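You operate a simulated robot arm through the tools that you are given. There is no shell and no other tool.

Carry out the task below with a simulated robot arm. There is one attempt and no reset: what you move stays moved.

Task
Move the blue vase to the cork mat, rub off the water ring and wax that patch.
Fine: checked cloth for the ring, felt pad for the wax; put both back and the lid on the red tin. Set down upright: blue vase. A coat counts when it lies all over at full strength: go over it till it gets no stronger. What is to be rubbed or washed off counts as gone when no trace of it is left.

Only the result counts: the job must be done as asked and must still hold three seconds after the hand-in. Knocking over, shifting, dropping, spilling or breaking anything else fails it. Lids that push on must go on centred and level and be pressed home; caps that screw on are set level and turned clockwise until they are tight. Flat cloth is picked up by pressing the open fingertips on it (5 to 10 N) and closing them slowly along it; thin cloth reads only 2 to 8 mm in the jaws.

Robot
A 7-joint arm with a two-finger gripper, fixed in place. Base frame: the origin is at the foot of the arm, x ahead of it, y to its left, z up; the work surface is at about z = 0. Lengths are in cm, angles in rad, forces in N, time in s.
With the tool pointing down near the work surface it reaches from about 16 to 38 cm from the base axis. Its first joint turns from -1.257 to 1.257 rad. Payload 0.6 kg.
The TCP is the grasp point between the finger pads, 2.2 cm short of the fingertips. In the tool frame z runs along the fingers and y along their closing line. The gripper opens to 9.2 cm; its body begins 6.5 cm behind the TCP.
Orientation is that of the tool frame in the base frame, as [roll, pitch, yaw] about the fixed x, y, z axes, in that order (R = Rz(yaw) Ry(pitch) Rx(roll)). With the fingers straight down and closing along the base's y, the tool's x points along the base's -x, its y along +y and its z along -z.

Tools
- The arm moves only by the tool step_arm. Its argument "plan" is a list of rows, each an object (a shift or turn left out is 0, a gripper value left out holds the last) with "translation": the shift along the tool's x, y, z in m, a list of three; "angular": the turn, a rotation vector about the tool's x, y, z in rad, a list of three; "grip": the finger opening in m, from 0 to 0.092. In form: [{"translation": [dx, dy, dz], "angular": [ax, ay, az], "grip": grip}, ...]. A call has 1 to 20 rows; each row shifts and turns the commanded pose from where the row before left it, along the tool's axes as they then stand. Rows are played at 5 a second. More than 5 cm and 0.15 rad between two rows, or a gripper value outside its range, and nothing of the call is played. Where a pose cannot be reached the arm comes as near as it can. A force on the tool above 60 N (or 10 N above the force at the start of the call, whichever is more), or a blocked arm, ends the call early, and 0.2 s more pass. The fingers move at their own pace (about 5.99 cm/s each) and stop on an object; they squeeze with about 26 N. The grip force told is the motor's: it shows also when the fingers shut on nothing. Time passes only in rows, and 0.2 s behind the last, so rows that do not move let the fingers close. It gives the time, the measured TCP pose, the force on the tool (base axes), the opening and the grip force at its end, in the units of the frame above (readings bear some noise), with the torque about the TCP (base axes, N m) and any sound that the robot's microphone picked up.
- Cameras (640 x 400 px; columns grow to the right, rows downward): "scene" is fixed at [4.05, -28.25, 37.84]; the picture's right is [0.84, -0.54, 0.00], its down [-0.37, -0.57, -0.73] and it looks along [0.40, 0.61, -0.68] (base axes); focal length 214 px, centre (320, 200). "wrist" rides on the gripper at [7.1, 1.9, -10.2] in the tool frame; the picture's right is [-0.26, 0.97, 0.00], its down [-0.75, -0.20, -0.62] and it looks along [-0.60, -0.16, 0.78] (tool axes); focal length 280 px, centre (320, 200). There is no depth. A picture from a camera that has moved, and an enlarged one, comes with that camera's place and axes in the base frame and with its lens. The place of the scene camera against the robot may be out by one fixed shift of up to 2.5 cm in any direction.
- camera(camera): a new picture of that camera. It takes no simulated time.
- close_up(camera, box): a new picture of the part [left, top, right, bottom] of that camera's present view, enlarged. It takes no simulated time.
- sign_off(): hands the job in; it is judged then, once.

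Places have to be worked out from the pictures, the camera data and where the tool is seen. Open the gripper and draw the arm clear of the work before you hand the job in, unless the task says otherwise.

The tools are called after "Call:" by a JSON object that holds its "op" and its "data". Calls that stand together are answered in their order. step_arm: Moves the arm, as the interface text tells. Its arguments: {"type":"object","properties":{"plan":{"type":"array"}},"required":["plan"]} The other tools are called the same way: camera (camera) takes a picture; close_up (camera, box) takes an enlarged picture of a part of a camera's view; sign_off () hands the job in.

At the start:

```text
time_s: 0.0
tcp_pos: [22.5, 6.14, 24.9]
tool_rot: [-3.141, -0.001, -3.141]
force: [-0.4, -0.5, -0.2]
ft_torque: [0.01, 0.0, 0.0]
finger_gap: 9.18
grip_force: 0.1
```

scene: 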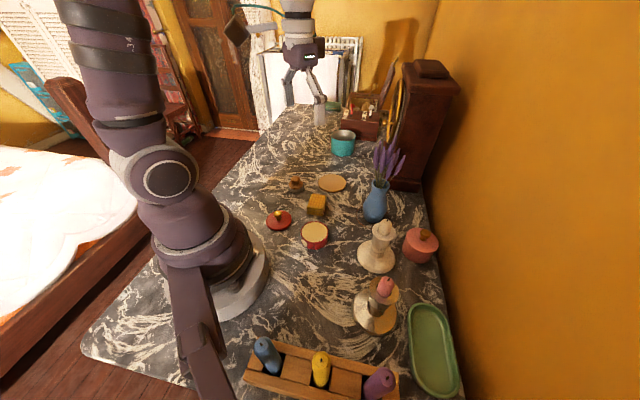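
wrist: 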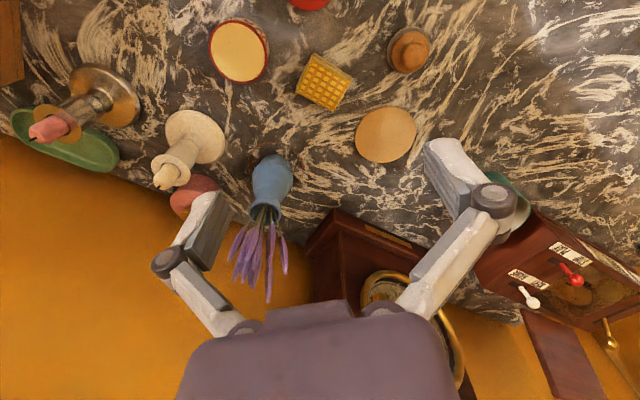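

I start by looking closer at the work area in both cameras to identify the vase, mat, cloth, pad, tin and lid.

Call:
{"op": "close_up", "data": {"camera": "scene", "box": [240, 80, 480, 230]}}

Call:
{"op": "close_up", "data": {"camera": "scene", "box": [240, 170, 480, 320]}}

Call:
{"op": "close_up", "data": {"camera": "wrist", "box": [160, 0, 480, 200]}}

```text
2.67 times, centred on (360, 155) of scene
camera zoom: at [4.05, -28.25, 37.84], right [0.84, -0.54, 0.0], down [-0.37, -0.57, -0.73], along [0.4, 0.61, -0.68], focal length 572 px, centre (213, 320)
```

zoom: 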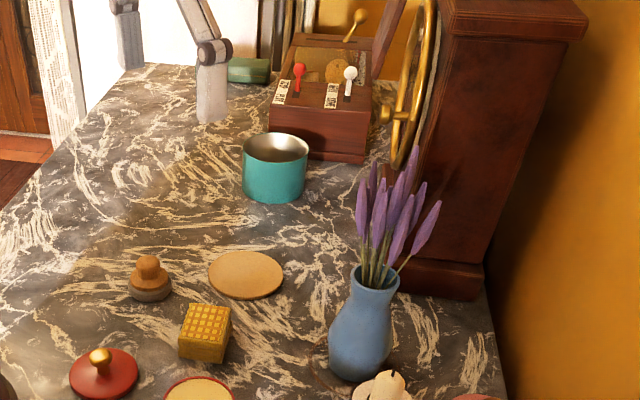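

```text
2.67 times, centred on (360, 245) of scene
camera zoom: at [4.05, -28.25, 37.84], right [0.84, -0.54, 0.0], down [-0.37, -0.57, -0.73], along [0.4, 0.61, -0.68], focal length 572 px, centre (213, 80)
```

zoom: 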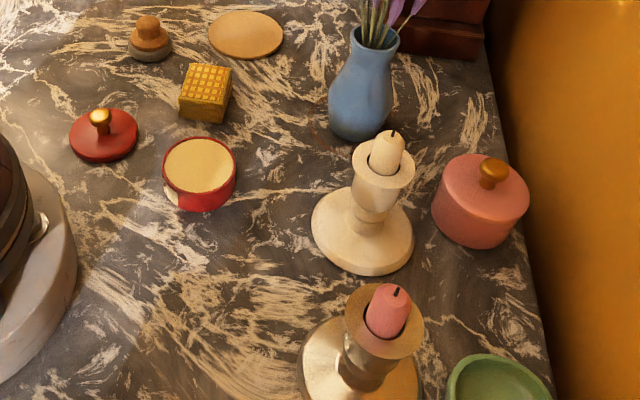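

```text
2.00 times, centred on (320, 100) of wrist
camera zoom: at [15.29, 7.97, 35.1], right [0.26, 0.97, 0.0], down [0.75, -0.2, 0.62], along [0.6, -0.16, -0.78], focal length 561 px, centre (320, 400)
```

zoom: 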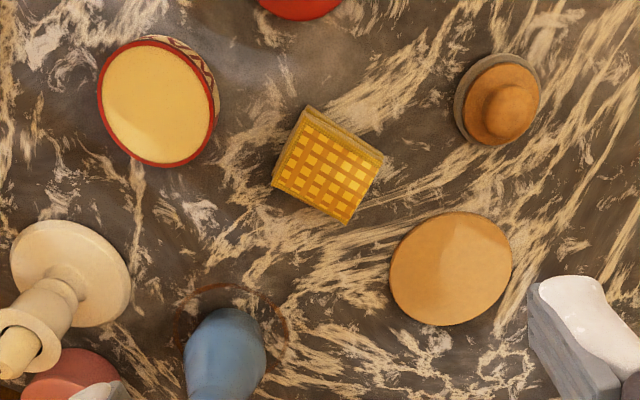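

The checked cloth looks like a yellow block at about (24, 6), the felt pad with a wooden knob at about (23, 16), the tin at about (19, -2), the cork mat at about (33.5, 12), and the vase at about (34, -3.5) standing on a brown ring. I move back and to the right to see the lid and vase better.

Call:
{"op": "step_arm", "data": {"plan": [{"translation": [0.03, -0.02, 0]}, {"translation": [0.03, -0.03, 0]}, {"translation": [0.0, -0.03, 0]}, {"translation": [0, 0, 0]}]}}

Call:
{"op": "camera", "data": {"camera": "wrist"}}

Call:
{"op": "camera", "data": {"camera": "scene"}}

```text
time_s: 1.0
tcp_pos: [16.39, -1.93, 24.93]
tool_rot: [3.141, 0.0, 3.141]
force: [-0.1, -0.5, -1.2]
ft_torque: [0.0, 0.03, -0.02]
finger_gap: 9.2
grip_force: 0.1
```

```text
taken
camera wrist: at [9.29, -0.07, 35.04], right [0.26, 0.97, 0.0], down [0.75, -0.2, 0.62], along [0.6, -0.16, -0.78], focal length 280 px, centre (320, 200)
```

wrist: 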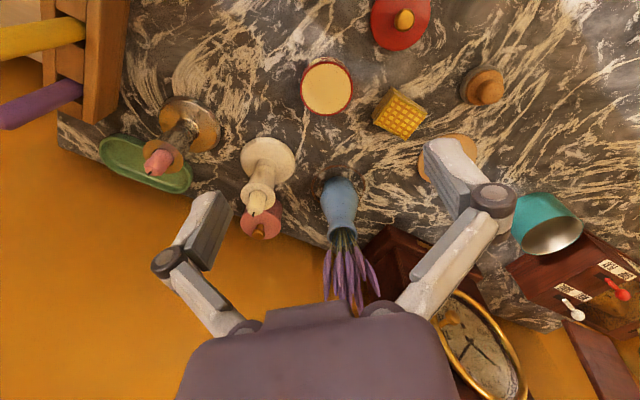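

```text
taken
```

scene: 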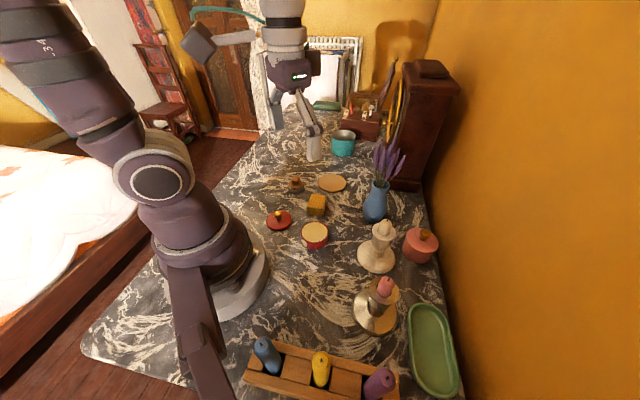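

Now I can see all the objects; I zoom into the wrist view for exact positions.

Call:
{"op": "close_up", "data": {"camera": "wrist", "box": [280, 0, 520, 150]}}

Call:
{"op": "close_up", "data": {"camera": "wrist", "box": [220, 120, 460, 270]}}

Call:
{"op": "close_up", "data": {"camera": "scene", "box": [300, 130, 460, 230]}}

```text
2.67 times, centred on (400, 75) of wrist
camera zoom: at [9.29, -0.07, 35.04], right [0.26, 0.97, 0.0], down [0.75, -0.2, 0.62], along [0.6, -0.16, -0.78], focal length 748 px, centre (107, 533)
```

zoom: 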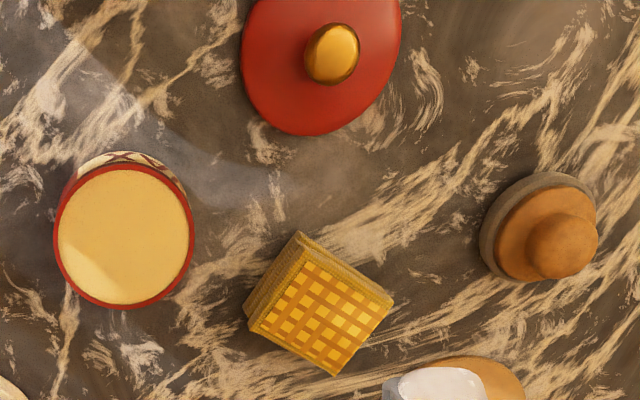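

```text
2.67 times, centred on (340, 195) of wrist
camera zoom: at [9.29, -0.07, 35.04], right [0.26, 0.97, 0.0], down [0.75, -0.2, 0.62], along [0.6, -0.16, -0.78], focal length 748 px, centre (267, 213)
```

zoom: 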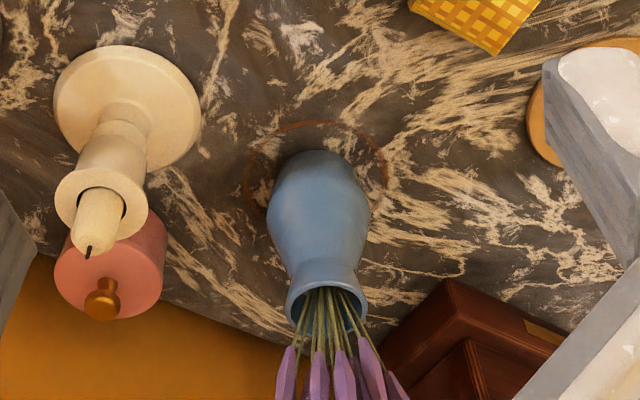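

```text
4.00 times, centred on (380, 180) of scene
camera zoom: at [4.05, -28.25, 37.84], right [0.84, -0.54, 0.0], down [-0.37, -0.57, -0.73], along [0.4, 0.61, -0.68], focal length 858 px, centre (80, 280)
```

zoom: 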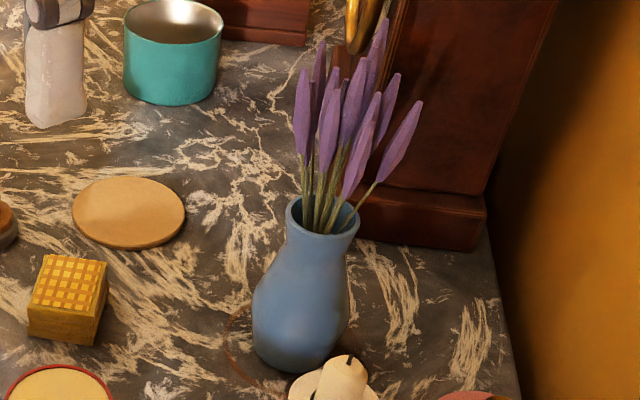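

The ring is centred near (34.7, -3.8) with about 4 cm radius, and the vase is about 10 cm tall with flowers above. I plan a tilted side grasp of the vase body, so I move forward and tilt the tool to a pre-grasp orientation (yaw -15°, tilt 50°), staying high.

Call:
{"op": "step_arm", "data": {"plan": [{"translation": [-0.032, 0, 0]}, {"translation": [-0.032, 0, 0.015]}, {"translation": [-0.032, 0, 0.015]}, {"angular": [0, 0, 0.131]}, {"angular": [0, 0, 0.131]}, {"angular": [0, -0.1455, 0]}, {"angular": [0, -0.1455, 0]}, {"angular": [0, -0.1455, 0]}, {"angular": [0, -0.1455, 0]}, {"angular": [0, -0.1455, 0]}, {"angular": [0, -0.1455, 0]}, {"translation": [0, 0, 0]}]}}

Call:
{"op": "camera", "data": {"camera": "wrist"}}

Call:
{"op": "camera", "data": {"camera": "scene"}}

```text
time_s: 3.6
tcp_pos: [26.13, -1.84, 21.99]
tool_rot: [-3.14, 0.874, 2.88]
force: [0.6, -0.1, -0.8]
ft_torque: [0.0, -0.01, 0.01]
finger_gap: 9.2
grip_force: 0.0
```

```text
taken
camera wrist: at [14.62, 3.1, 23.08], right [0.41, 0.89, 0.2], down [-0.05, -0.2, 0.98], along [0.91, -0.41, -0.04], focal length 280 px, centre (320, 200)
```

wrist: 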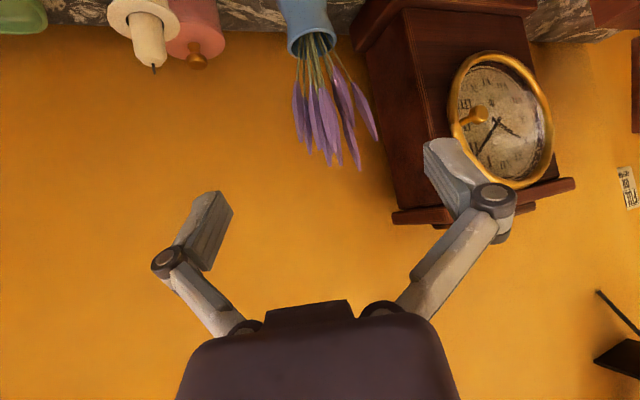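

```text
taken
```

scene: 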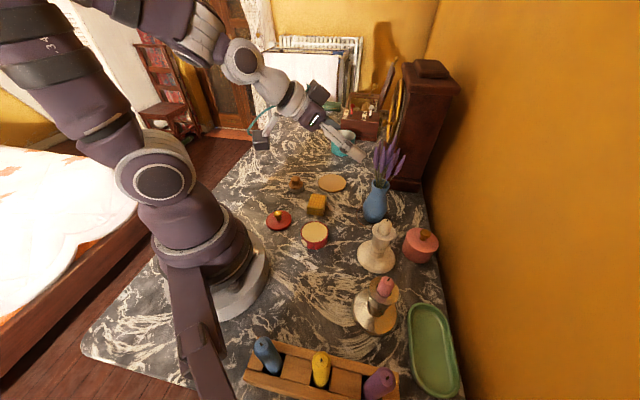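

The tilt pose is reached. I lower to a retracted pre-grasp pose at about (27.3, -1.8, 10.6) and look again at the vase between the fingers.

Call:
{"op": "step_arm", "data": {"plan": [{"translation": [0.02, 0.001, 0.02]}, {"translation": [0.02, 0.001, 0.02]}, {"translation": [0.02, 0.001, 0.021]}, {"translation": [0.02, 0.0, 0.021]}, {"translation": [0, 0, 0]}]}}

Call:
{"op": "camera", "data": {"camera": "wrist"}}

Call:
{"op": "camera", "data": {"camera": "scene"}}

```text
time_s: 4.8
tcp_pos: [28.97, -1.65, 11.23]
tool_rot: [-3.142, 0.875, 2.882]
force: [-0.7, -0.2, 0.2]
ft_torque: [-0.03, 0.01, -0.03]
finger_gap: 9.21
grip_force: 0.0
out of reach, approached as far as the arm can: row 1, 2
```

```text
taken
camera wrist: at [17.42, 3.32, 12.27], right [0.41, 0.89, 0.2], down [-0.05, -0.2, 0.98], along [0.91, -0.41, -0.04], focal length 280 px, centre (320, 200)
```

wrist: 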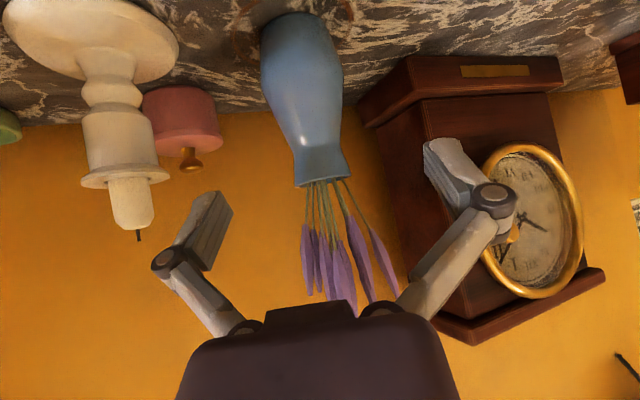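

```text
taken
```

scene: 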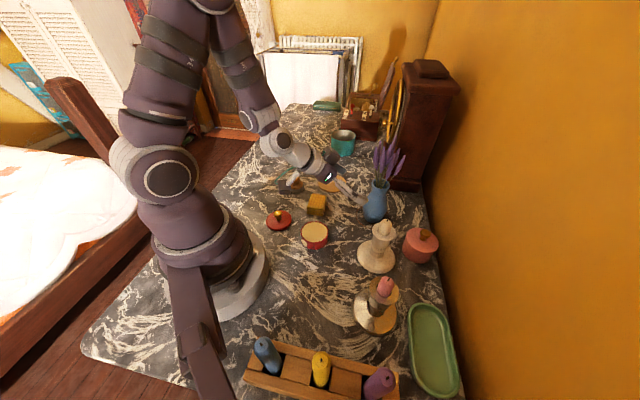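

The vase axis now reads about (34.95, -3.85), widest near z 3, rim near z 9.6. Before going in I check the gripper's thickness against the vase rim and flowers.

Call:
{"op": "close_up", "data": {"camera": "scene", "box": [240, 100, 440, 225]}}

Call:
{"op": "close_up", "data": {"camera": "wrist", "box": [180, 0, 420, 150]}}

```text
3.20 times, centred on (340, 162) of scene
camera zoom: at [4.05, -28.25, 37.84], right [0.84, -0.54, 0.0], down [-0.37, -0.57, -0.73], along [0.4, 0.61, -0.68], focal length 686 px, centre (256, 320)
```

zoom: 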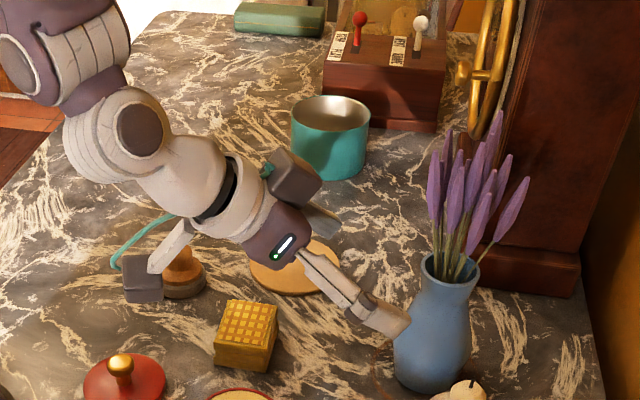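

```text
2.67 times, centred on (300, 75) of wrist
camera zoom: at [17.42, 3.32, 12.27], right [0.41, 0.89, 0.2], down [-0.05, -0.2, 0.98], along [0.91, -0.41, -0.04], focal length 748 px, centre (373, 533)
```

zoom: 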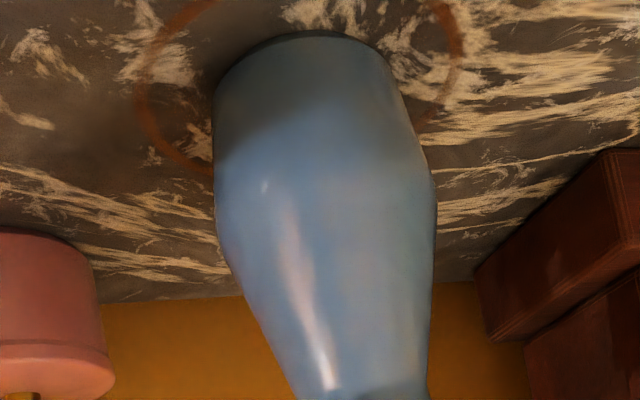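

The visible fingertip seems less far forward than I predicted, so I look at the fingers up close in the wrist view to learn the actual tip geometry when open.

Call:
{"op": "close_up", "data": {"camera": "wrist", "box": [130, 120, 530, 370]}}

```text
1.60 times, centred on (330, 245) of wrist
camera zoom: at [17.42, 3.32, 12.27], right [0.41, 0.89, 0.2], down [-0.05, -0.2, 0.98], along [0.91, -0.41, -0.04], focal length 449 px, centre (304, 128)
```

zoom: 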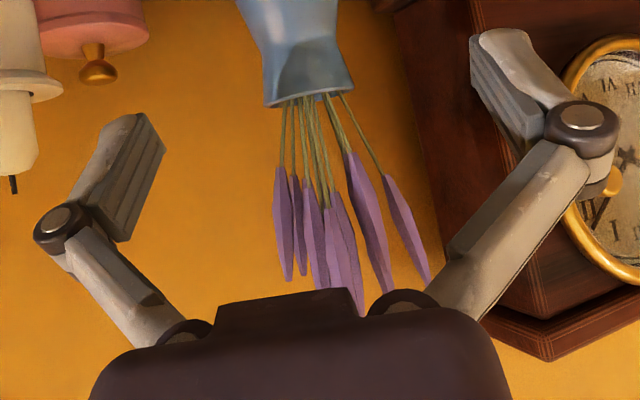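

When fully open the fingertips sit about level with the TCP and they extend as they close, so I allow for that. I align laterally, set the opening to 8 cm and advance part way, then check.

Call:
{"op": "step_arm", "data": {"plan": [{"translation": [0.008, -0.003, 0], "grip": 0.08}, {"translation": [0.0084, -0.003, 0.01], "grip": 0.08}, {"translation": [0, 0, 0.02], "grip": 0.08}, {"translation": [0, 0, 0.02], "grip": 0.08}, {"translation": [0, 0, 0], "grip": 0.08}]}}

Call:
{"op": "camera", "data": {"camera": "wrist"}}

Call:
{"op": "close_up", "data": {"camera": "scene", "box": [240, 100, 440, 225]}}

```text
time_s: 6.0
tcp_pos: [31.6, -2.94, 6.76]
tool_rot: [-3.14, 0.873, 2.881]
force: [-0.4, -0.3, 0.4]
ft_torque: [-0.03, 0.0, 0.02]
finger_gap: 7.99
grip_force: 0.0
```

```text
taken
camera wrist: at [20.01, 1.99, 7.87], right [0.41, 0.89, 0.2], down [-0.05, -0.2, 0.98], along [0.91, -0.41, -0.04], focal length 280 px, centre (320, 200)
```

wrist: 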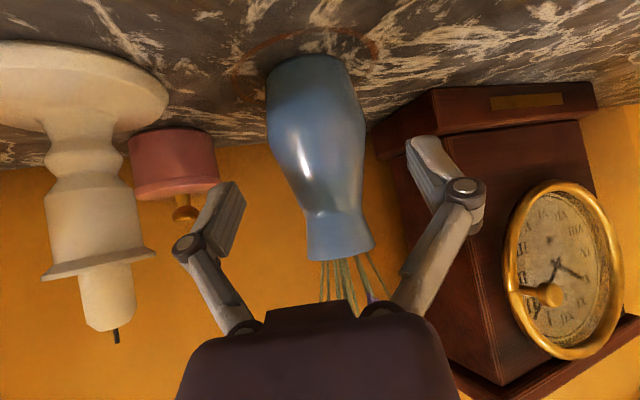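

```text
3.20 times, centred on (340, 162) of scene
camera zoom: at [4.05, -28.25, 37.84], right [0.84, -0.54, 0.0], down [-0.37, -0.57, -0.73], along [0.4, 0.61, -0.68], focal length 686 px, centre (256, 320)
```

zoom: 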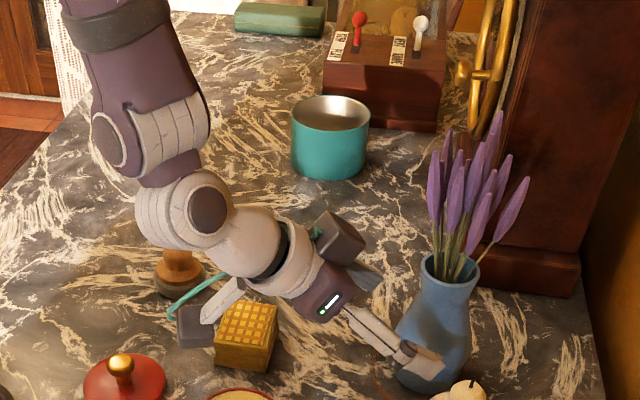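

The vase is well centred between the fingers (axis about (34.85, -3.82)). To keep the camera box clear of the cloth block I reduce the tilt to 45° and then advance the last 4.4 cm to the vase body at z about 4.

Call:
{"op": "step_arm", "data": {"plan": [{"angular": [0, 0.087, 0], "grip": 0.08}, {"translation": [-0.0043, 0, 0.01], "grip": 0.08}, {"translation": [0, 0, 0.017], "grip": 0.08}, {"translation": [0, 0, 0.017], "grip": 0.08}, {"translation": [0, 0, 0], "grip": 0.08}]}}

Call:
{"op": "camera", "data": {"camera": "wrist"}}

Call:
{"op": "close_up", "data": {"camera": "scene", "box": [240, 100, 440, 225]}}

```text
time_s: 7.2
tcp_pos: [34.86, -3.99, 3.93]
tool_rot: [3.14, 0.786, 2.88]
force: [-0.2, -0.9, 0.1]
ft_torque: [-0.02, -0.01, 0.0]
finger_gap: 8.03
grip_force: 0.1
```

```text
taken
camera wrist: at [23.41, 1.07, 6.1], right [0.43, 0.88, 0.19], down [0.03, -0.22, 0.97], along [0.9, -0.41, -0.12], focal length 280 px, centre (320, 200)
```

wrist: 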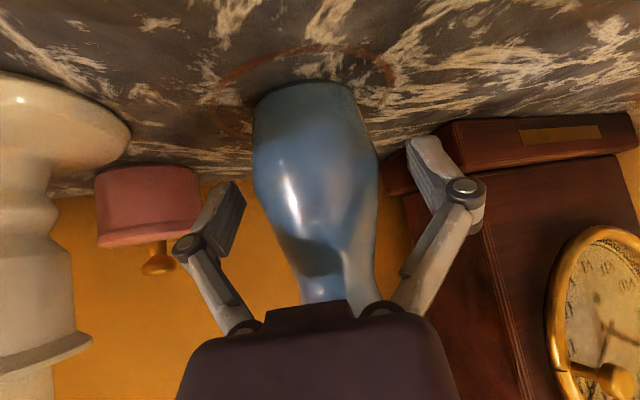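

```text
3.20 times, centred on (340, 162) of scene
camera zoom: at [4.05, -28.25, 37.84], right [0.84, -0.54, 0.0], down [-0.37, -0.57, -0.73], along [0.4, 0.61, -0.68], focal length 686 px, centre (256, 320)
```

zoom: 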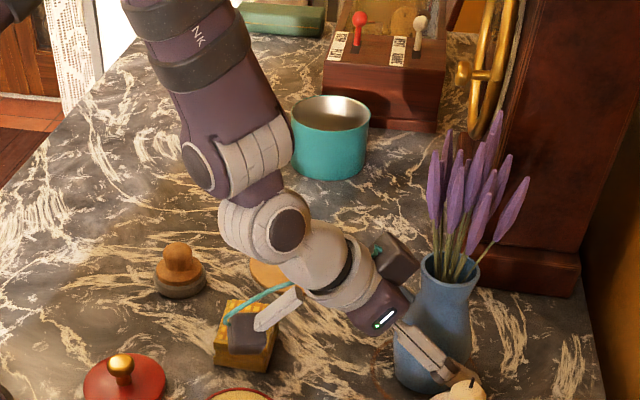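

The pads straddle the vase body evenly and no contact force shows. I close the fingers gradually on it.

Call:
{"op": "step_arm", "data": {"plan": [{"grip": 0.072}, {"grip": 0.066}, {"grip": 0.061}, {"grip": 0.057}, {"grip": 0.053}, {"grip": 0.048}, {"grip": 0.04}, {"grip": 0.03}, {"grip": 0.03}]}}

Call:
{"op": "camera", "data": {"camera": "wrist"}}

```text
time_s: 9.2
tcp_pos: [34.79, -3.97, 3.92]
tool_rot: [3.141, 0.787, 2.88]
force: [-2.1, -1.8, 4.7]
ft_torque: [-0.07, 0.01, 0.06]
finger_gap: 5.68
grip_force: 26.1
```

```text
taken
camera wrist: at [23.41, 1.07, 6.11], right [0.43, 0.88, 0.19], down [0.03, -0.22, 0.97], along [0.9, -0.41, -0.12], focal length 280 px, centre (320, 200)
```

wrist: 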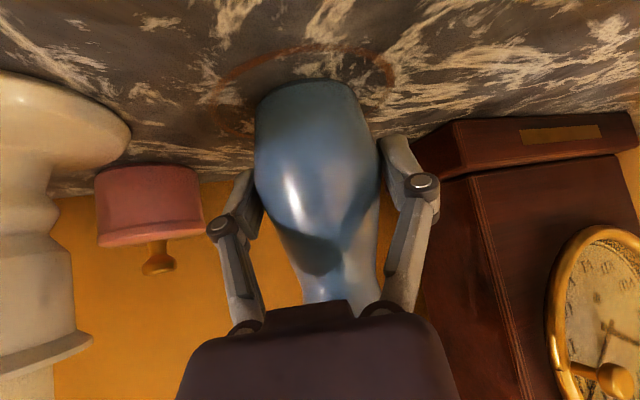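

The vase is held at 5.68 cm. I lift it straight up by a few cm and check that it stays upright.

Call:
{"op": "step_arm", "data": {"plan": [{"translation": [-0.003, 0, -0.003]}, {"translation": [-0.007, 0, -0.007]}, {"translation": [-0.007, 0, -0.007]}, {"translation": [-0.007, 0, -0.007]}, {"translation": [0, 0, 0]}]}}

Call:
{"op": "camera", "data": {"camera": "wrist"}}

Call:
{"op": "close_up", "data": {"camera": "scene", "box": [240, 100, 440, 225]}}

```text
time_s: 10.4
tcp_pos: [34.7, -3.96, 7.34]
tool_rot: [-3.141, 0.785, 2.88]
force: [0.1, 1.2, -3.1]
ft_torque: [0.05, 0.04, 0.03]
finger_gap: 5.66
grip_force: 25.5
```

```text
taken
camera wrist: at [23.38, 1.07, 9.46], right [0.43, 0.88, 0.19], down [0.03, -0.22, 0.97], along [0.9, -0.41, -0.12], focal length 280 px, centre (320, 200)
```

wrist: 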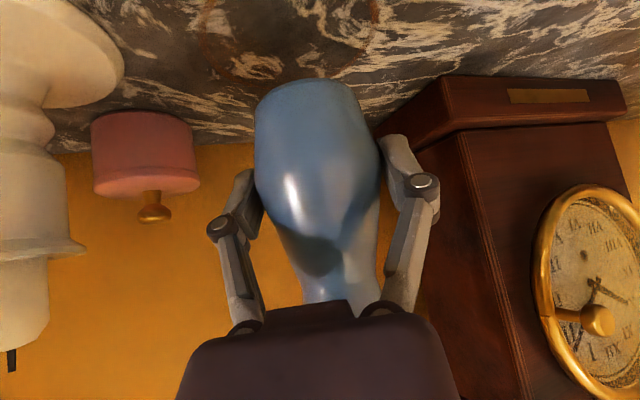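

```text
3.20 times, centred on (340, 162) of scene
camera zoom: at [4.05, -28.25, 37.84], right [0.84, -0.54, 0.0], down [-0.37, -0.57, -0.73], along [0.4, 0.61, -0.68], focal length 686 px, centre (256, 320)
```

zoom: 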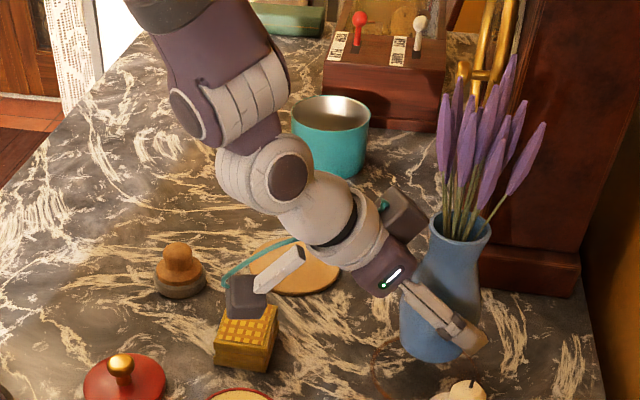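

The vase hangs upright 3.4 cm up. I carry it toward +y, yaw the tool to about +10° on the way so the camera box stays clear of the felt pad, and stop above the cork mat.

Call:
{"op": "step_arm", "data": {"plan": [{"translation": [0.002, 0.0075, -0.002]}, {"translation": [0.0039, 0.0151, -0.0039]}, {"translation": [0.0039, 0.0151, -0.0039]}, {"translation": [0.0039, 0.0151, -0.0039]}, {"translation": [0.0039, 0.0151, -0.0039]}, {"translation": [0.002, 0.0075, -0.002]}, {"angular": [-0.0771, 0, -0.0771]}, {"angular": [-0.0771, 0, -0.0771]}, {"angular": [-0.0771, 0, -0.0771]}, {"angular": [-0.0771, 0, -0.0771]}, {"translation": [-0.0005, 0.0082, 0.0005]}, {"translation": [-0.001, 0.0163, 0.001]}, {"translation": [-0.001, 0.0163, 0.001]}, {"translation": [-0.001, 0.0163, 0.001]}, {"translation": [-0.001, 0.0163, 0.001]}, {"translation": [-0.0005, 0.0082, 0.0005]}, {"translation": [0, 0, 0]}]}}

Call:
{"op": "camera", "data": {"camera": "wrist"}}

Call:
{"op": "camera", "data": {"camera": "scene"}}

```text
time_s: 14.0
tcp_pos: [33.41, 12.34, 7.3]
tool_rot: [3.141, 0.786, -2.967]
force: [-0.5, 0.6, -2.8]
ft_torque: [-0.01, -0.02, 0.01]
finger_gap: 5.68
grip_force: 25.6
```

```text
taken
camera wrist: at [20.95, 12.06, 9.48], right [0.01, 0.98, 0.18], down [0.12, -0.19, 0.97], along [0.99, 0.01, -0.12], focal length 280 px, centre (320, 200)
```

wrist: 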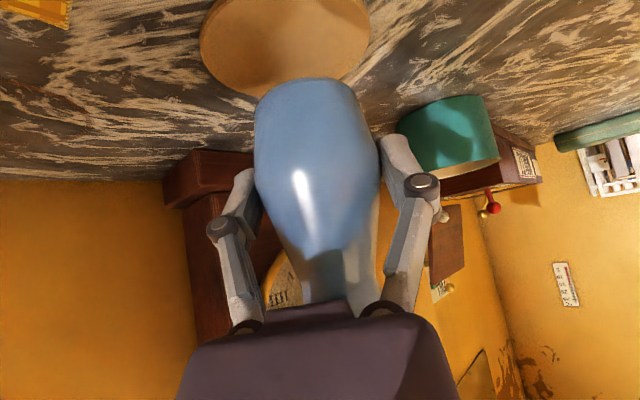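

```text
taken
```

scene: 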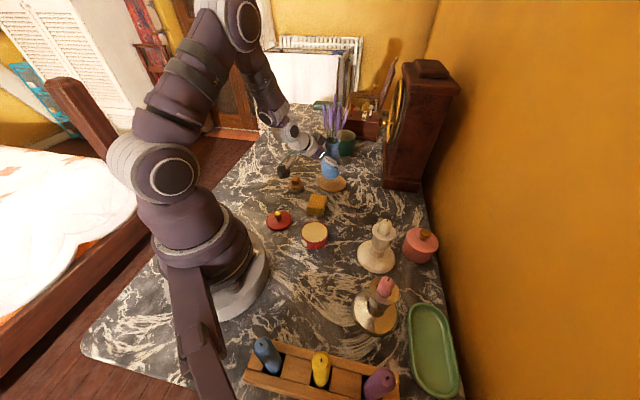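

The vase is over the mat (mat centre about (33.5, 12.1), radius 4 cm; vase at (33.4, 12.3)). I lower it to just above the mat, then in small steps until the force shows contact.

Call:
{"op": "step_arm", "data": {"plan": [{"translation": [0.004, 0, 0.004]}, {"translation": [0.0045, 0, 0.0045]}, {"translation": [0.0045, 0, 0.0045]}, {"translation": [0.0035, 0, 0.0035]}, {"translation": [0.0015, 0, 0.0015]}, {"translation": [0, 0, 0]}]}}

Call:
{"op": "camera", "data": {"camera": "wrist"}}

Call:
{"op": "close_up", "data": {"camera": "scene", "box": [240, 80, 400, 230]}}

```text
time_s: 15.4
tcp_pos: [33.31, 12.33, 4.87]
tool_rot: [3.14, 0.787, -2.965]
force: [0.3, -0.1, -2.1]
ft_torque: [-0.01, 0.0, 0.01]
finger_gap: 5.68
grip_force: 25.4
```

```text
taken
camera wrist: at [20.9, 12.04, 6.93], right [0.01, 0.98, 0.19], down [0.12, -0.19, 0.97], along [0.99, 0.01, -0.12], focal length 280 px, centre (320, 200)
```

wrist: 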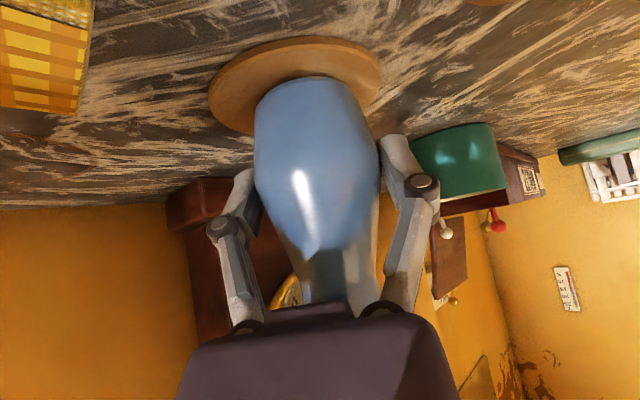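

```text
2.67 times, centred on (320, 155) of scene
camera zoom: at [4.05, -28.25, 37.84], right [0.84, -0.54, 0.0], down [-0.37, -0.57, -0.73], along [0.4, 0.61, -0.68], focal length 572 px, centre (320, 320)
```

zoom: 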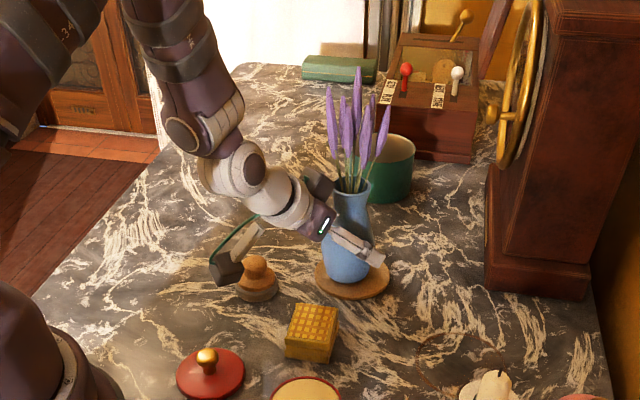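

Vase sits just above the mat, well inside it. I lower in 1 mm steps until I feel contact.

Call:
{"op": "step_arm", "data": {"plan": [{"translation": [0.0007, 0, 0.0007]}, {"translation": [0.0007, 0, 0.0007]}, {"translation": [0.0007, 0, 0.0007]}, {"translation": [0.0007, 0, 0.0007]}, {"translation": [0, 0, 0]}]}}

```text
time_s: 16.6
tcp_pos: [33.42, 12.22, 4.49]
tool_rot: [-3.141, 0.789, -2.966]
force: [3.3, 1.3, 13.9]
ft_torque: [0.02, -0.21, 0.06]
finger_gap: 5.68
grip_force: 26.1
```

The force of 14 N shows the vase is on the mat. I relax by about 1.5 mm and open the fingers gradually.

Call:
{"op": "step_arm", "data": {"plan": [{"translation": [-0.0006, 0, -0.0006]}, {"translation": [-0.0003, 0, -0.0003]}, {"translation": [0, 0, 0]}]}}

```text
time_s: 17.4
tcp_pos: [33.27, 12.28, 4.48]
tool_rot: [-3.141, 0.784, -2.965]
force: [2.3, 1.2, 2.4]
ft_torque: [0.1, -0.21, 0.04]
finger_gap: 5.68
grip_force: 26.3
```

Call:
{"op": "step_arm", "data": {"plan": [{"grip": 0.058}, {"grip": 0.06}, {"grip": 0.064}, {"grip": 0.07}, {"grip": 0.076}, {"grip": 0.08}, {"grip": 0.08}]}}

Call:
{"op": "camera", "data": {"camera": "wrist"}}

```text
time_s: 19.0
tcp_pos: [33.28, 12.17, 4.33]
tool_rot: [3.141, 0.787, -2.965]
force: [-0.2, 0.1, 0.2]
ft_torque: [-0.01, 0.01, 0.01]
finger_gap: 8.02
grip_force: 0.1
```

```text
taken
camera wrist: at [20.88, 12.01, 6.63], right [0.01, 0.98, 0.18], down [0.12, -0.19, 0.97], along [0.99, 0.01, -0.12], focal length 280 px, centre (320, 200)
```

wrist: 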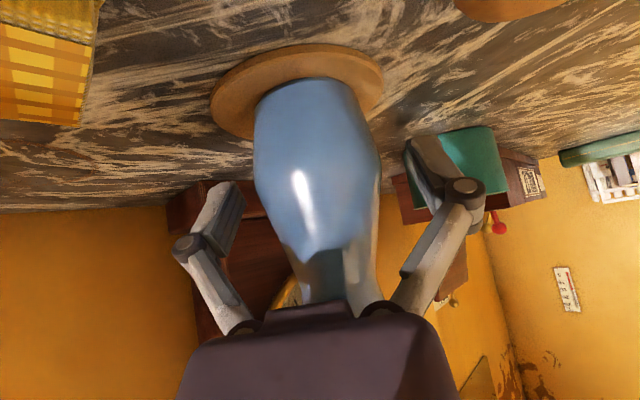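

The vase stands on the mat and the fingers are free of it. I retreat along the tool axis and look.

Call:
{"op": "step_arm", "data": {"plan": [{"translation": [0, 0, -0.01]}, {"translation": [0, 0, -0.02]}, {"translation": [0, 0, -0.025]}, {"translation": [0, 0, -0.025]}, {"translation": [0, 0, -0.025]}, {"translation": [-0.02, 0, -0.02]}, {"translation": [-0.02, 0, -0.02]}, {"translation": [0, 0, 0]}]}}

Call:
{"op": "camera", "data": {"camera": "wrist"}}

Call:
{"op": "camera", "data": {"camera": "scene"}}

```text
time_s: 20.8
tcp_pos: [25.9, 10.88, 17.56]
tool_rot: [3.141, 0.786, -2.964]
force: [-0.3, 1.1, 0.2]
ft_torque: [0.01, -0.02, 0.0]
finger_gap: 8.0
grip_force: 0.0
```

```text
taken
camera wrist: at [13.5, 10.74, 19.76], right [0.01, 0.98, 0.18], down [0.12, -0.19, 0.97], along [0.99, 0.01, -0.12], focal length 280 px, centre (320, 200)
```

wrist: 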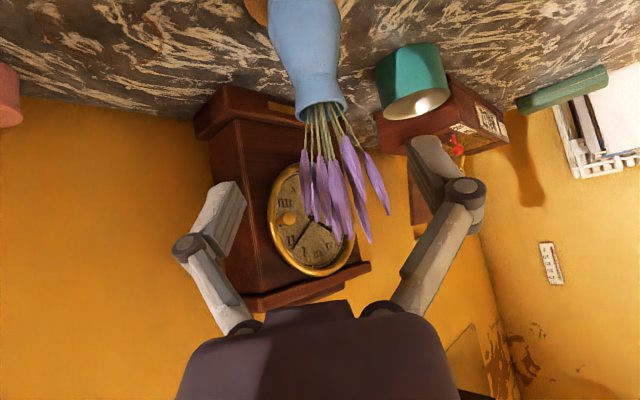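

```text
taken
```

scene: 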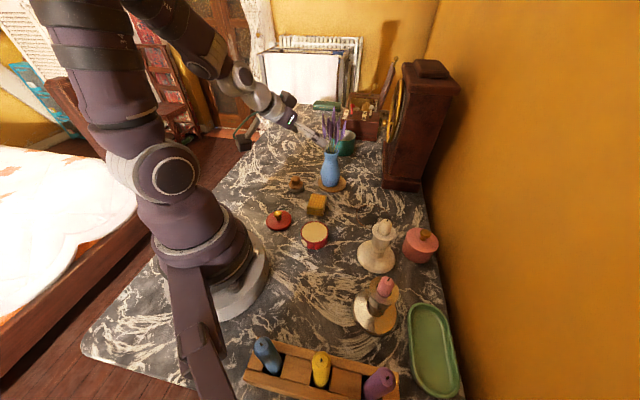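

The vase stands upright on the mat. I bring the tool back to vertical and move over to view the freed ring.

Call:
{"op": "step_arm", "data": {"plan": [{"translation": [0, -0.03, 0]}, {"translation": [0, -0.03, 0]}, {"translation": [0, -0.03, 0]}, {"angular": [0, 0.131, 0]}, {"angular": [0, 0.131, 0]}, {"angular": [0, 0.131, 0]}, {"angular": [0, 0.131, 0]}, {"angular": [0, 0.131, 0]}, {"angular": [0, 0.131, 0]}, {"angular": [0, 0, 0.0885]}, {"angular": [0, 0, 0.0885]}, {"translation": [-0.02, -0.02, 0]}, {"translation": [-0.03, -0.01, 0]}, {"translation": [0, 0, 0]}]}}

Call:
{"op": "camera", "data": {"camera": "wrist"}}

```text
time_s: 23.8
tcp_pos: [32.39, -0.86, 17.64]
tool_rot: [-3.141, 0.001, 3.138]
force: [0.8, 0.2, 0.2]
ft_torque: [-0.04, 0.0, -0.01]
finger_gap: 7.99
grip_force: 0.1
```

```text
taken
camera wrist: at [25.36, 1.01, 27.73], right [0.26, 0.96, 0.0], down [0.75, -0.21, 0.62], along [0.6, -0.17, -0.78], focal length 280 px, centre (320, 200)
```

wrist: 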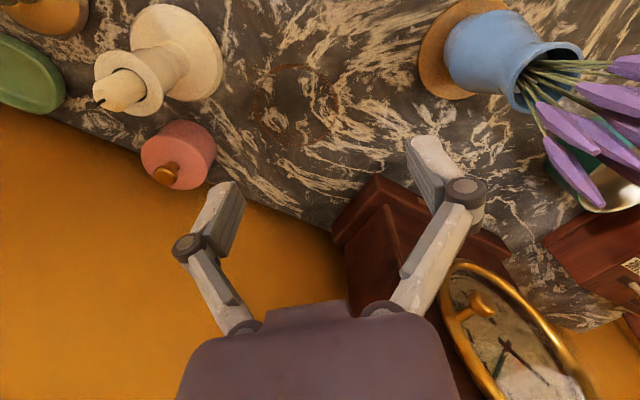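

Call:
{"op": "close_up", "data": {"camera": "wrist", "box": [220, 40, 400, 152]}}

Call:
{"op": "close_up", "data": {"camera": "scene", "box": [330, 160, 430, 222]}}

```text
3.56 times, centred on (310, 96) of wrist
camera zoom: at [25.36, 1.01, 27.73], right [0.26, 0.96, 0.0], down [0.75, -0.21, 0.62], along [0.6, -0.17, -0.78], focal length 997 px, centre (356, 570)
```

zoom: 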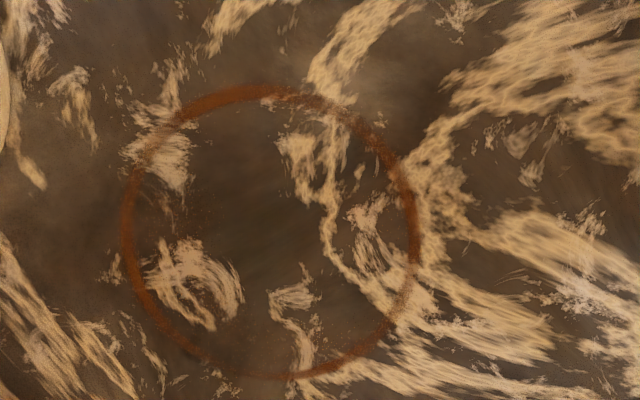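

```text
6.40 times, centred on (380, 191) of scene
camera zoom: at [4.05, -28.25, 37.84], right [0.84, -0.54, 0.0], down [-0.37, -0.57, -0.73], along [0.4, 0.61, -0.68], focal length 1373 px, centre (-64, 258)
```

zoom: 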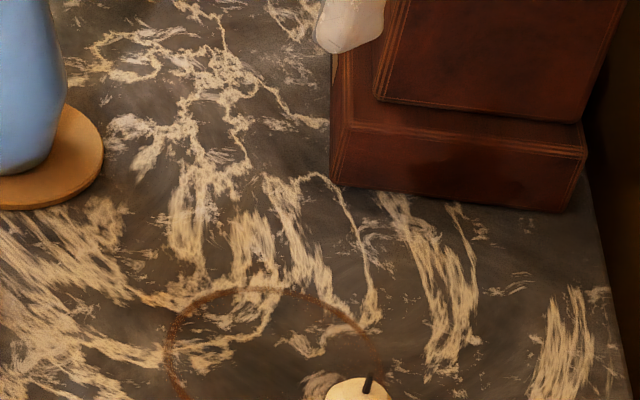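

The ring is now fully visible: centre about (34.65, -3.92), centreline radius about 3.9 cm. Next I go above the checked cloth block to measure its pose.

Call:
{"op": "step_arm", "data": {"plan": [{"translation": [0.025, 0.01, 0]}, {"translation": [0.025, 0.02, 0.008]}, {"translation": [0.02, 0.02, 0.009]}, {"translation": [0.01, 0.0176, 0.009]}, {"translation": [0, 0, 0]}]}}

Call:
{"op": "close_up", "data": {"camera": "wrist", "box": [200, 0, 440, 150]}}

Call:
{"op": "camera", "data": {"camera": "wrist"}}

```text
time_s: 25.0
tcp_pos: [24.46, 5.96, 15.02]
tool_rot: [3.14, 0.001, 3.139]
force: [-0.3, -0.2, -0.4]
ft_torque: [-0.01, 0.0, 0.0]
finger_gap: 7.99
grip_force: 0.1
```

```text
2.67 times, centred on (320, 75) of wrist
camera zoom: at [17.35, 7.87, 25.15], right [0.26, 0.96, 0.0], down [0.75, -0.21, 0.63], along [0.6, -0.17, -0.78], focal length 748 px, centre (320, 533)
```

zoom: 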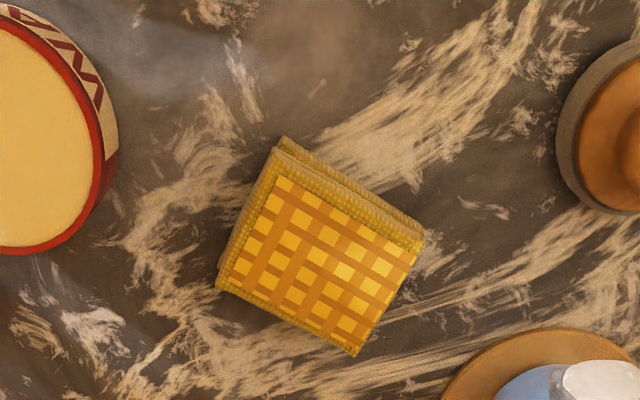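

```text
taken
camera wrist: at [17.35, 7.87, 25.15], right [0.26, 0.96, 0.0], down [0.75, -0.21, 0.63], along [0.6, -0.17, -0.78], focal length 280 px, centre (320, 200)
```

wrist: 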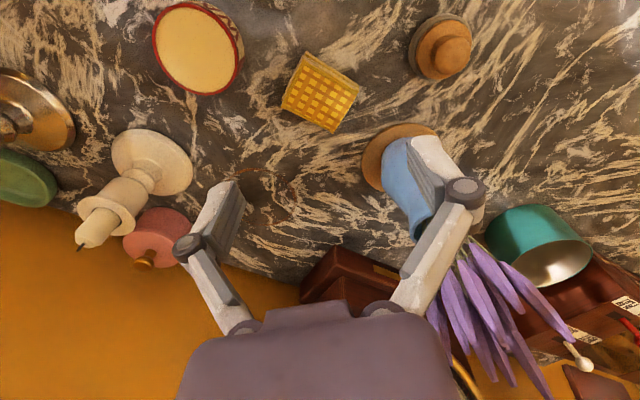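

Call:
{"op": "close_up", "data": {"camera": "wrist", "box": [270, 40, 370, 142]}}

Call:
{"op": "close_up", "data": {"camera": "scene", "box": [270, 170, 370, 232]}}

```text
3.92 times, centred on (320, 91) of wrist
camera zoom: at [17.35, 7.87, 25.15], right [0.26, 0.96, 0.0], down [0.75, -0.21, 0.63], along [0.6, -0.17, -0.78], focal length 1100 px, centre (320, 628)
```

zoom: 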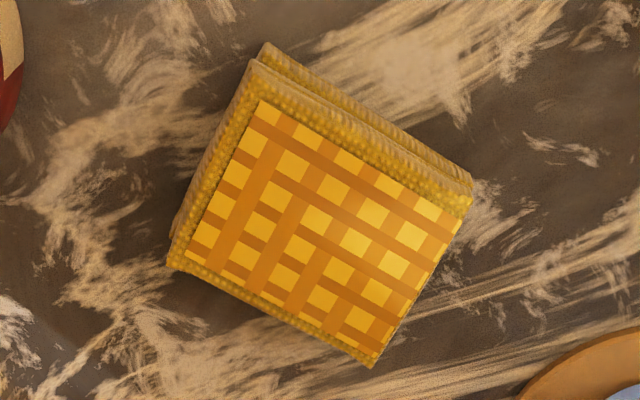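

```text
6.40 times, centred on (320, 201) of scene
camera zoom: at [4.05, -28.25, 37.84], right [0.84, -0.54, 0.0], down [-0.37, -0.57, -0.73], along [0.4, 0.61, -0.68], focal length 1373 px, centre (320, 194)
```

zoom: 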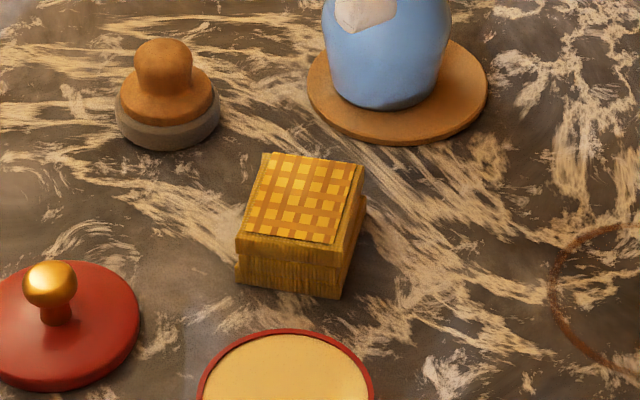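

The cloth bundle is about 4.9 × 4.25 × 2.5 cm, centred near (24.64, 5.86) and turned about 46°. I yaw the tool +46.5° so the fingers close on its short sides, and descend partway to check the alignment.

Call:
{"op": "step_arm", "data": {"plan": [{"translation": [-0.0018, -0.001, 0], "grip": 0.08}, {"angular": [0, 0, -0.135]}, {"angular": [0, 0, -0.135]}, {"angular": [0, 0, -0.135]}, {"angular": [0, 0, -0.135]}, {"angular": [0, 0, -0.135]}, {"angular": [0, 0, -0.135]}, {"translation": [0, 0, 0.025]}, {"translation": [0, 0, 0.025]}, {"translation": [0, 0, 0.02]}, {"translation": [0, 0, 0]}]}}

Call:
{"op": "camera", "data": {"camera": "wrist"}}

Call:
{"op": "close_up", "data": {"camera": "scene", "box": [240, 130, 400, 230]}}

```text
time_s: 27.4
tcp_pos: [24.78, 5.85, 7.81]
tool_rot: [3.141, 0.0, -2.333]
force: [-0.8, 0.1, -0.2]
ft_torque: [0.01, 0.04, 0.01]
finger_gap: 7.97
grip_force: 0.0
```

```text
taken
camera wrist: at [18.41, 1.96, 18.06], right [-0.52, 0.86, 0.0], down [0.67, 0.4, 0.62], along [0.54, 0.32, -0.78], focal length 280 px, centre (320, 200)
```

wrist: 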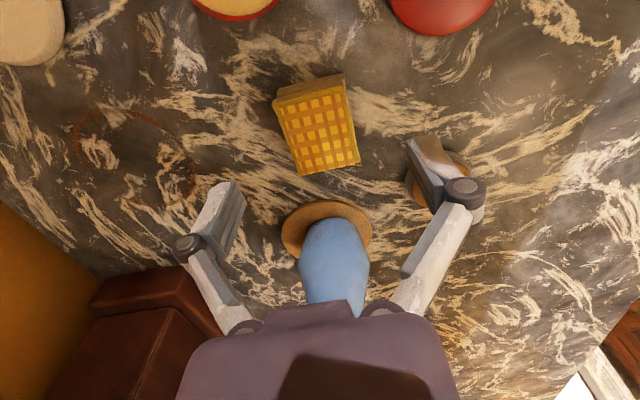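

```text
4.00 times, centred on (320, 180) of scene
camera zoom: at [4.05, -28.25, 37.84], right [0.84, -0.54, 0.0], down [-0.37, -0.57, -0.73], along [0.4, 0.61, -0.68], focal length 858 px, centre (320, 280)
```

zoom: 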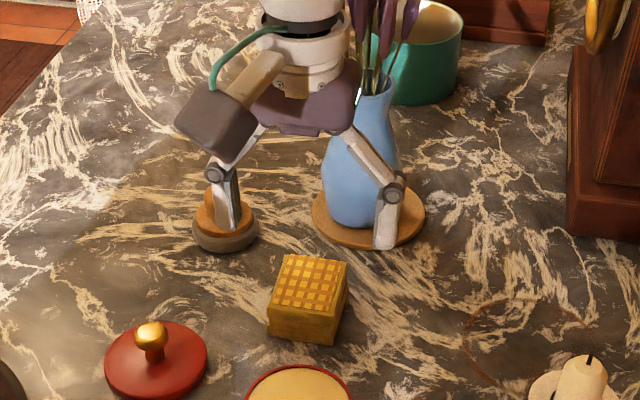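

The cloth is centred and aligned between the fingers. I descend to z about 2.6 and close gently.

Call:
{"op": "step_arm", "data": {"plan": [{"translation": [0, 0, 0.02]}, {"translation": [0, 0, 0.02]}, {"translation": [0, 0, 0.012]}, {"translation": [0, 0, 0]}, {"grip": 0.07}, {"grip": 0.06}, {"grip": 0.054}, {"grip": 0.049}, {"grip": 0.045}, {"grip": 0.042}, {"grip": 0.038}, {"grip": 0.034}, {"grip": 0.03}, {"grip": 0.03}]}}

Call:
{"op": "camera", "data": {"camera": "wrist"}}

```text
time_s: 30.4
tcp_pos: [24.75, 5.73, 2.84]
tool_rot: [3.141, -0.001, -2.334]
force: [0.5, -0.2, 7.7]
ft_torque: [0.0, 0.0, -0.04]
finger_gap: 4.1
grip_force: 25.6
```

```text
taken
camera wrist: at [18.4, 1.95, 12.92], right [-0.52, 0.86, 0.0], down [0.67, 0.4, 0.63], along [0.54, 0.32, -0.78], focal length 280 px, centre (320, 200)
```

wrist: 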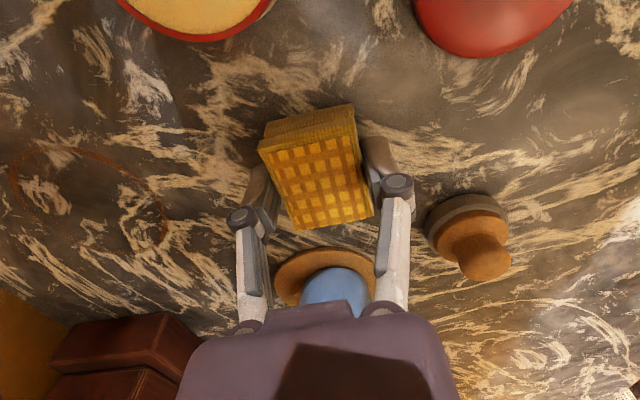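

The cloth is held (4.1 cm gap). I lift it, yaw the tool to about -45° so the gripper stays clear of candlestick and jar, and check how it hangs.

Call:
{"op": "step_arm", "data": {"plan": [{"translation": [0, 0, -0.01]}, {"translation": [0, 0, -0.02]}, {"translation": [0, 0, -0.02]}, {"angular": [0, 0, 0.1448]}, {"angular": [0, 0, 0.1448]}, {"angular": [0, 0, 0.1448]}, {"angular": [0, 0, 0.1448]}, {"angular": [0, 0, 0.1448]}, {"angular": [0, 0, 0.1448]}, {"angular": [0, 0, 0.1448]}, {"angular": [0, 0, 0.1448]}, {"angular": [0, 0, 0.1448]}, {"angular": [0, 0, 0.1448]}, {"angular": [0, 0, 0.1448]}, {"translation": [0, 0, 0]}]}}

Call:
{"op": "camera", "data": {"camera": "wrist"}}

Call:
{"op": "close_up", "data": {"camera": "scene", "box": [240, 130, 400, 230]}}

```text
time_s: 33.6
tcp_pos: [24.88, 5.83, 7.73]
tool_rot: [-3.141, 0.0, 2.354]
force: [0.8, -0.4, -1.0]
ft_torque: [0.03, 0.02, -0.03]
finger_gap: 4.1
grip_force: 26.3
```

```text
taken
camera wrist: at [21.03, 12.15, 17.95], right [0.87, 0.5, 0.0], down [0.39, -0.68, 0.63], along [0.31, -0.54, -0.78], focal length 280 px, centre (320, 200)
```

wrist: 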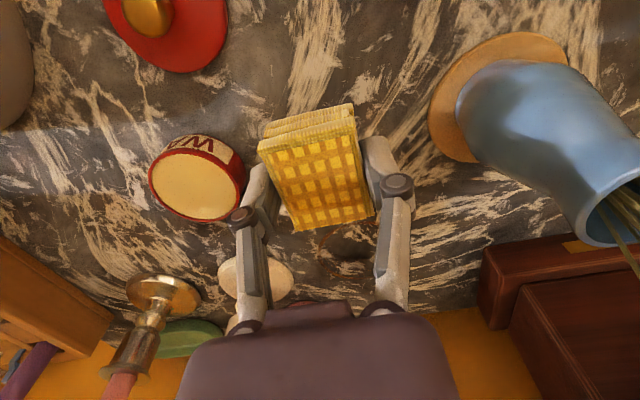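

```text
4.00 times, centred on (320, 180) of scene
camera zoom: at [4.05, -28.25, 37.84], right [0.84, -0.54, 0.0], down [-0.37, -0.57, -0.73], along [0.4, 0.61, -0.68], focal length 858 px, centre (320, 280)
```

zoom: 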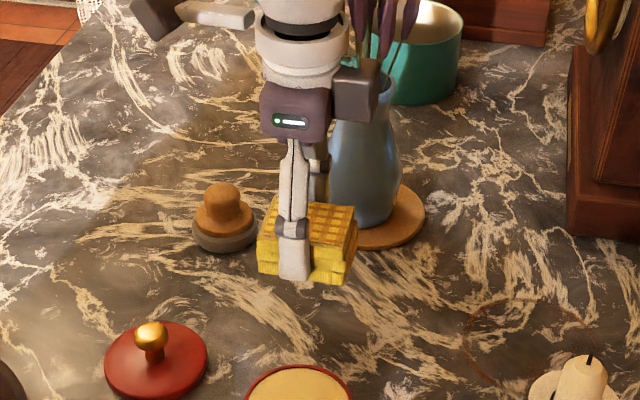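

The cloth hangs level. I carry it to the near side of the ring at (31.95, -3.92) and lower to just above the surface.

Call:
{"op": "step_arm", "data": {"plan": [{"translation": [-0.0238, -0.0038, 0]}, {"translation": [-0.0238, -0.0038, 0]}, {"translation": [-0.0238, -0.0038, 0]}, {"translation": [-0.0238, -0.0038, 0]}, {"translation": [-0.0238, -0.0038, 0]}, {"translation": [0, 0, 0.02]}, {"translation": [0, 0, 0.02]}, {"translation": [0, 0, 0.005]}, {"translation": [0, 0, 0]}]}}

Call:
{"op": "camera", "data": {"camera": "wrist"}}

Call:
{"op": "close_up", "data": {"camera": "scene", "box": [290, 130, 450, 230]}}

```text
time_s: 35.6
tcp_pos: [31.74, -4.01, 3.24]
tool_rot: [3.141, -0.001, 2.357]
force: [0.3, 0.8, 0.5]
ft_torque: [-0.01, -0.01, -0.02]
finger_gap: 4.07
grip_force: 26.1
```

```text
taken
camera wrist: at [28.07, 2.4, 13.4], right [0.87, 0.5, 0.0], down [0.39, -0.68, 0.63], along [0.31, -0.54, -0.78], focal length 280 px, centre (320, 200)
```

wrist: 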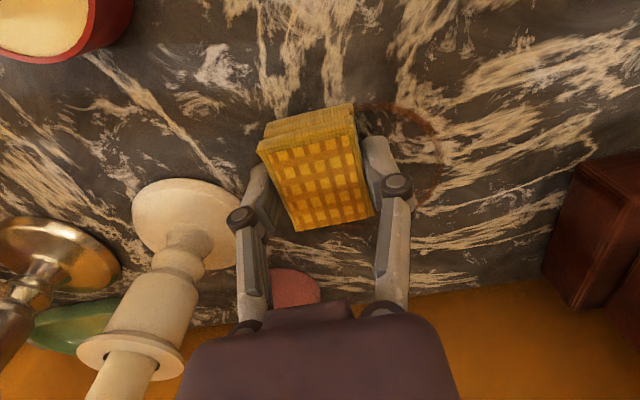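

```text
4.00 times, centred on (370, 180) of scene
camera zoom: at [4.05, -28.25, 37.84], right [0.84, -0.54, 0.0], down [-0.37, -0.57, -0.73], along [0.4, 0.61, -0.68], focal length 858 px, centre (120, 280)
```

zoom: 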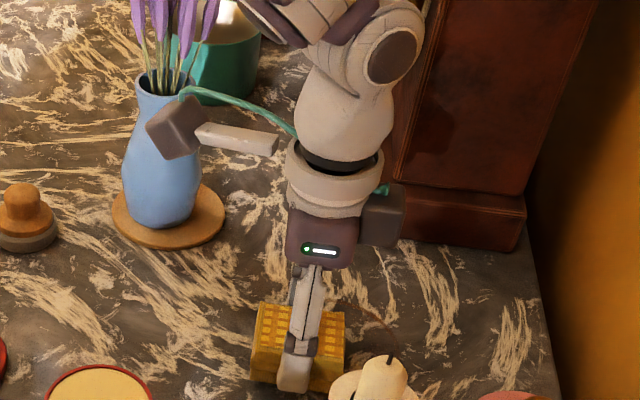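

Just above the surface; I lower in half-millimetre steps to find the contact force.

Call:
{"op": "step_arm", "data": {"plan": [{"translation": [0, 0, 0.001]}, {"translation": [0, 0, 0.001]}, {"translation": [0, 0, 0.0005]}, {"translation": [0, 0, 0]}]}}

```text
time_s: 36.6
tcp_pos: [31.84, -4.03, 3.07]
tool_rot: [-3.141, 0.0, 2.356]
force: [0.1, -0.3, -0.8]
ft_torque: [-0.01, 0.0, -0.01]
finger_gap: 4.08
grip_force: 26.2
```

Call:
{"op": "step_arm", "data": {"plan": [{"translation": [0, 0, 0.001]}, {"translation": [0, 0, 0.0005]}, {"translation": [0, 0, 0.0005]}, {"translation": [0, 0, 0]}]}}

```text
time_s: 37.6
tcp_pos: [31.78, -3.94, 2.7]
tool_rot: [3.141, 0.0, 2.356]
force: [-0.4, 0.4, 0.1]
ft_torque: [0.0, -0.01, -0.01]
finger_gap: 4.11
grip_force: 26.4
```

No contact yet at z 2.7; I continue down in small steps.

Call:
{"op": "step_arm", "data": {"plan": [{"translation": [0, 0, 0.0005]}, {"translation": [0, 0, 0.0005]}, {"translation": [0, 0, 0.0005]}, {"translation": [0, 0, 0]}]}}

```text
time_s: 38.6
tcp_pos: [31.87, -3.98, 2.76]
tool_rot: [3.139, 0.002, 2.356]
force: [-2.1, 0.7, 25.8]
ft_torque: [0.04, 0.18, 0.01]
finger_gap: 4.12
grip_force: 26.1
```

Contact gives 26 N; I back off about 0.7 mm to a moderate rubbing force.

Call:
{"op": "step_arm", "data": {"plan": [{"translation": [0, 0, -0.0007]}, {"translation": [0, 0, 0]}]}}

```text
time_s: 39.2
tcp_pos: [31.76, -3.88, 2.86]
tool_rot: [3.141, -0.001, 2.358]
force: [4.6, -0.9, 7.5]
ft_torque: [0.01, -0.15, -0.03]
finger_gap: 4.1
grip_force: 26.2
```

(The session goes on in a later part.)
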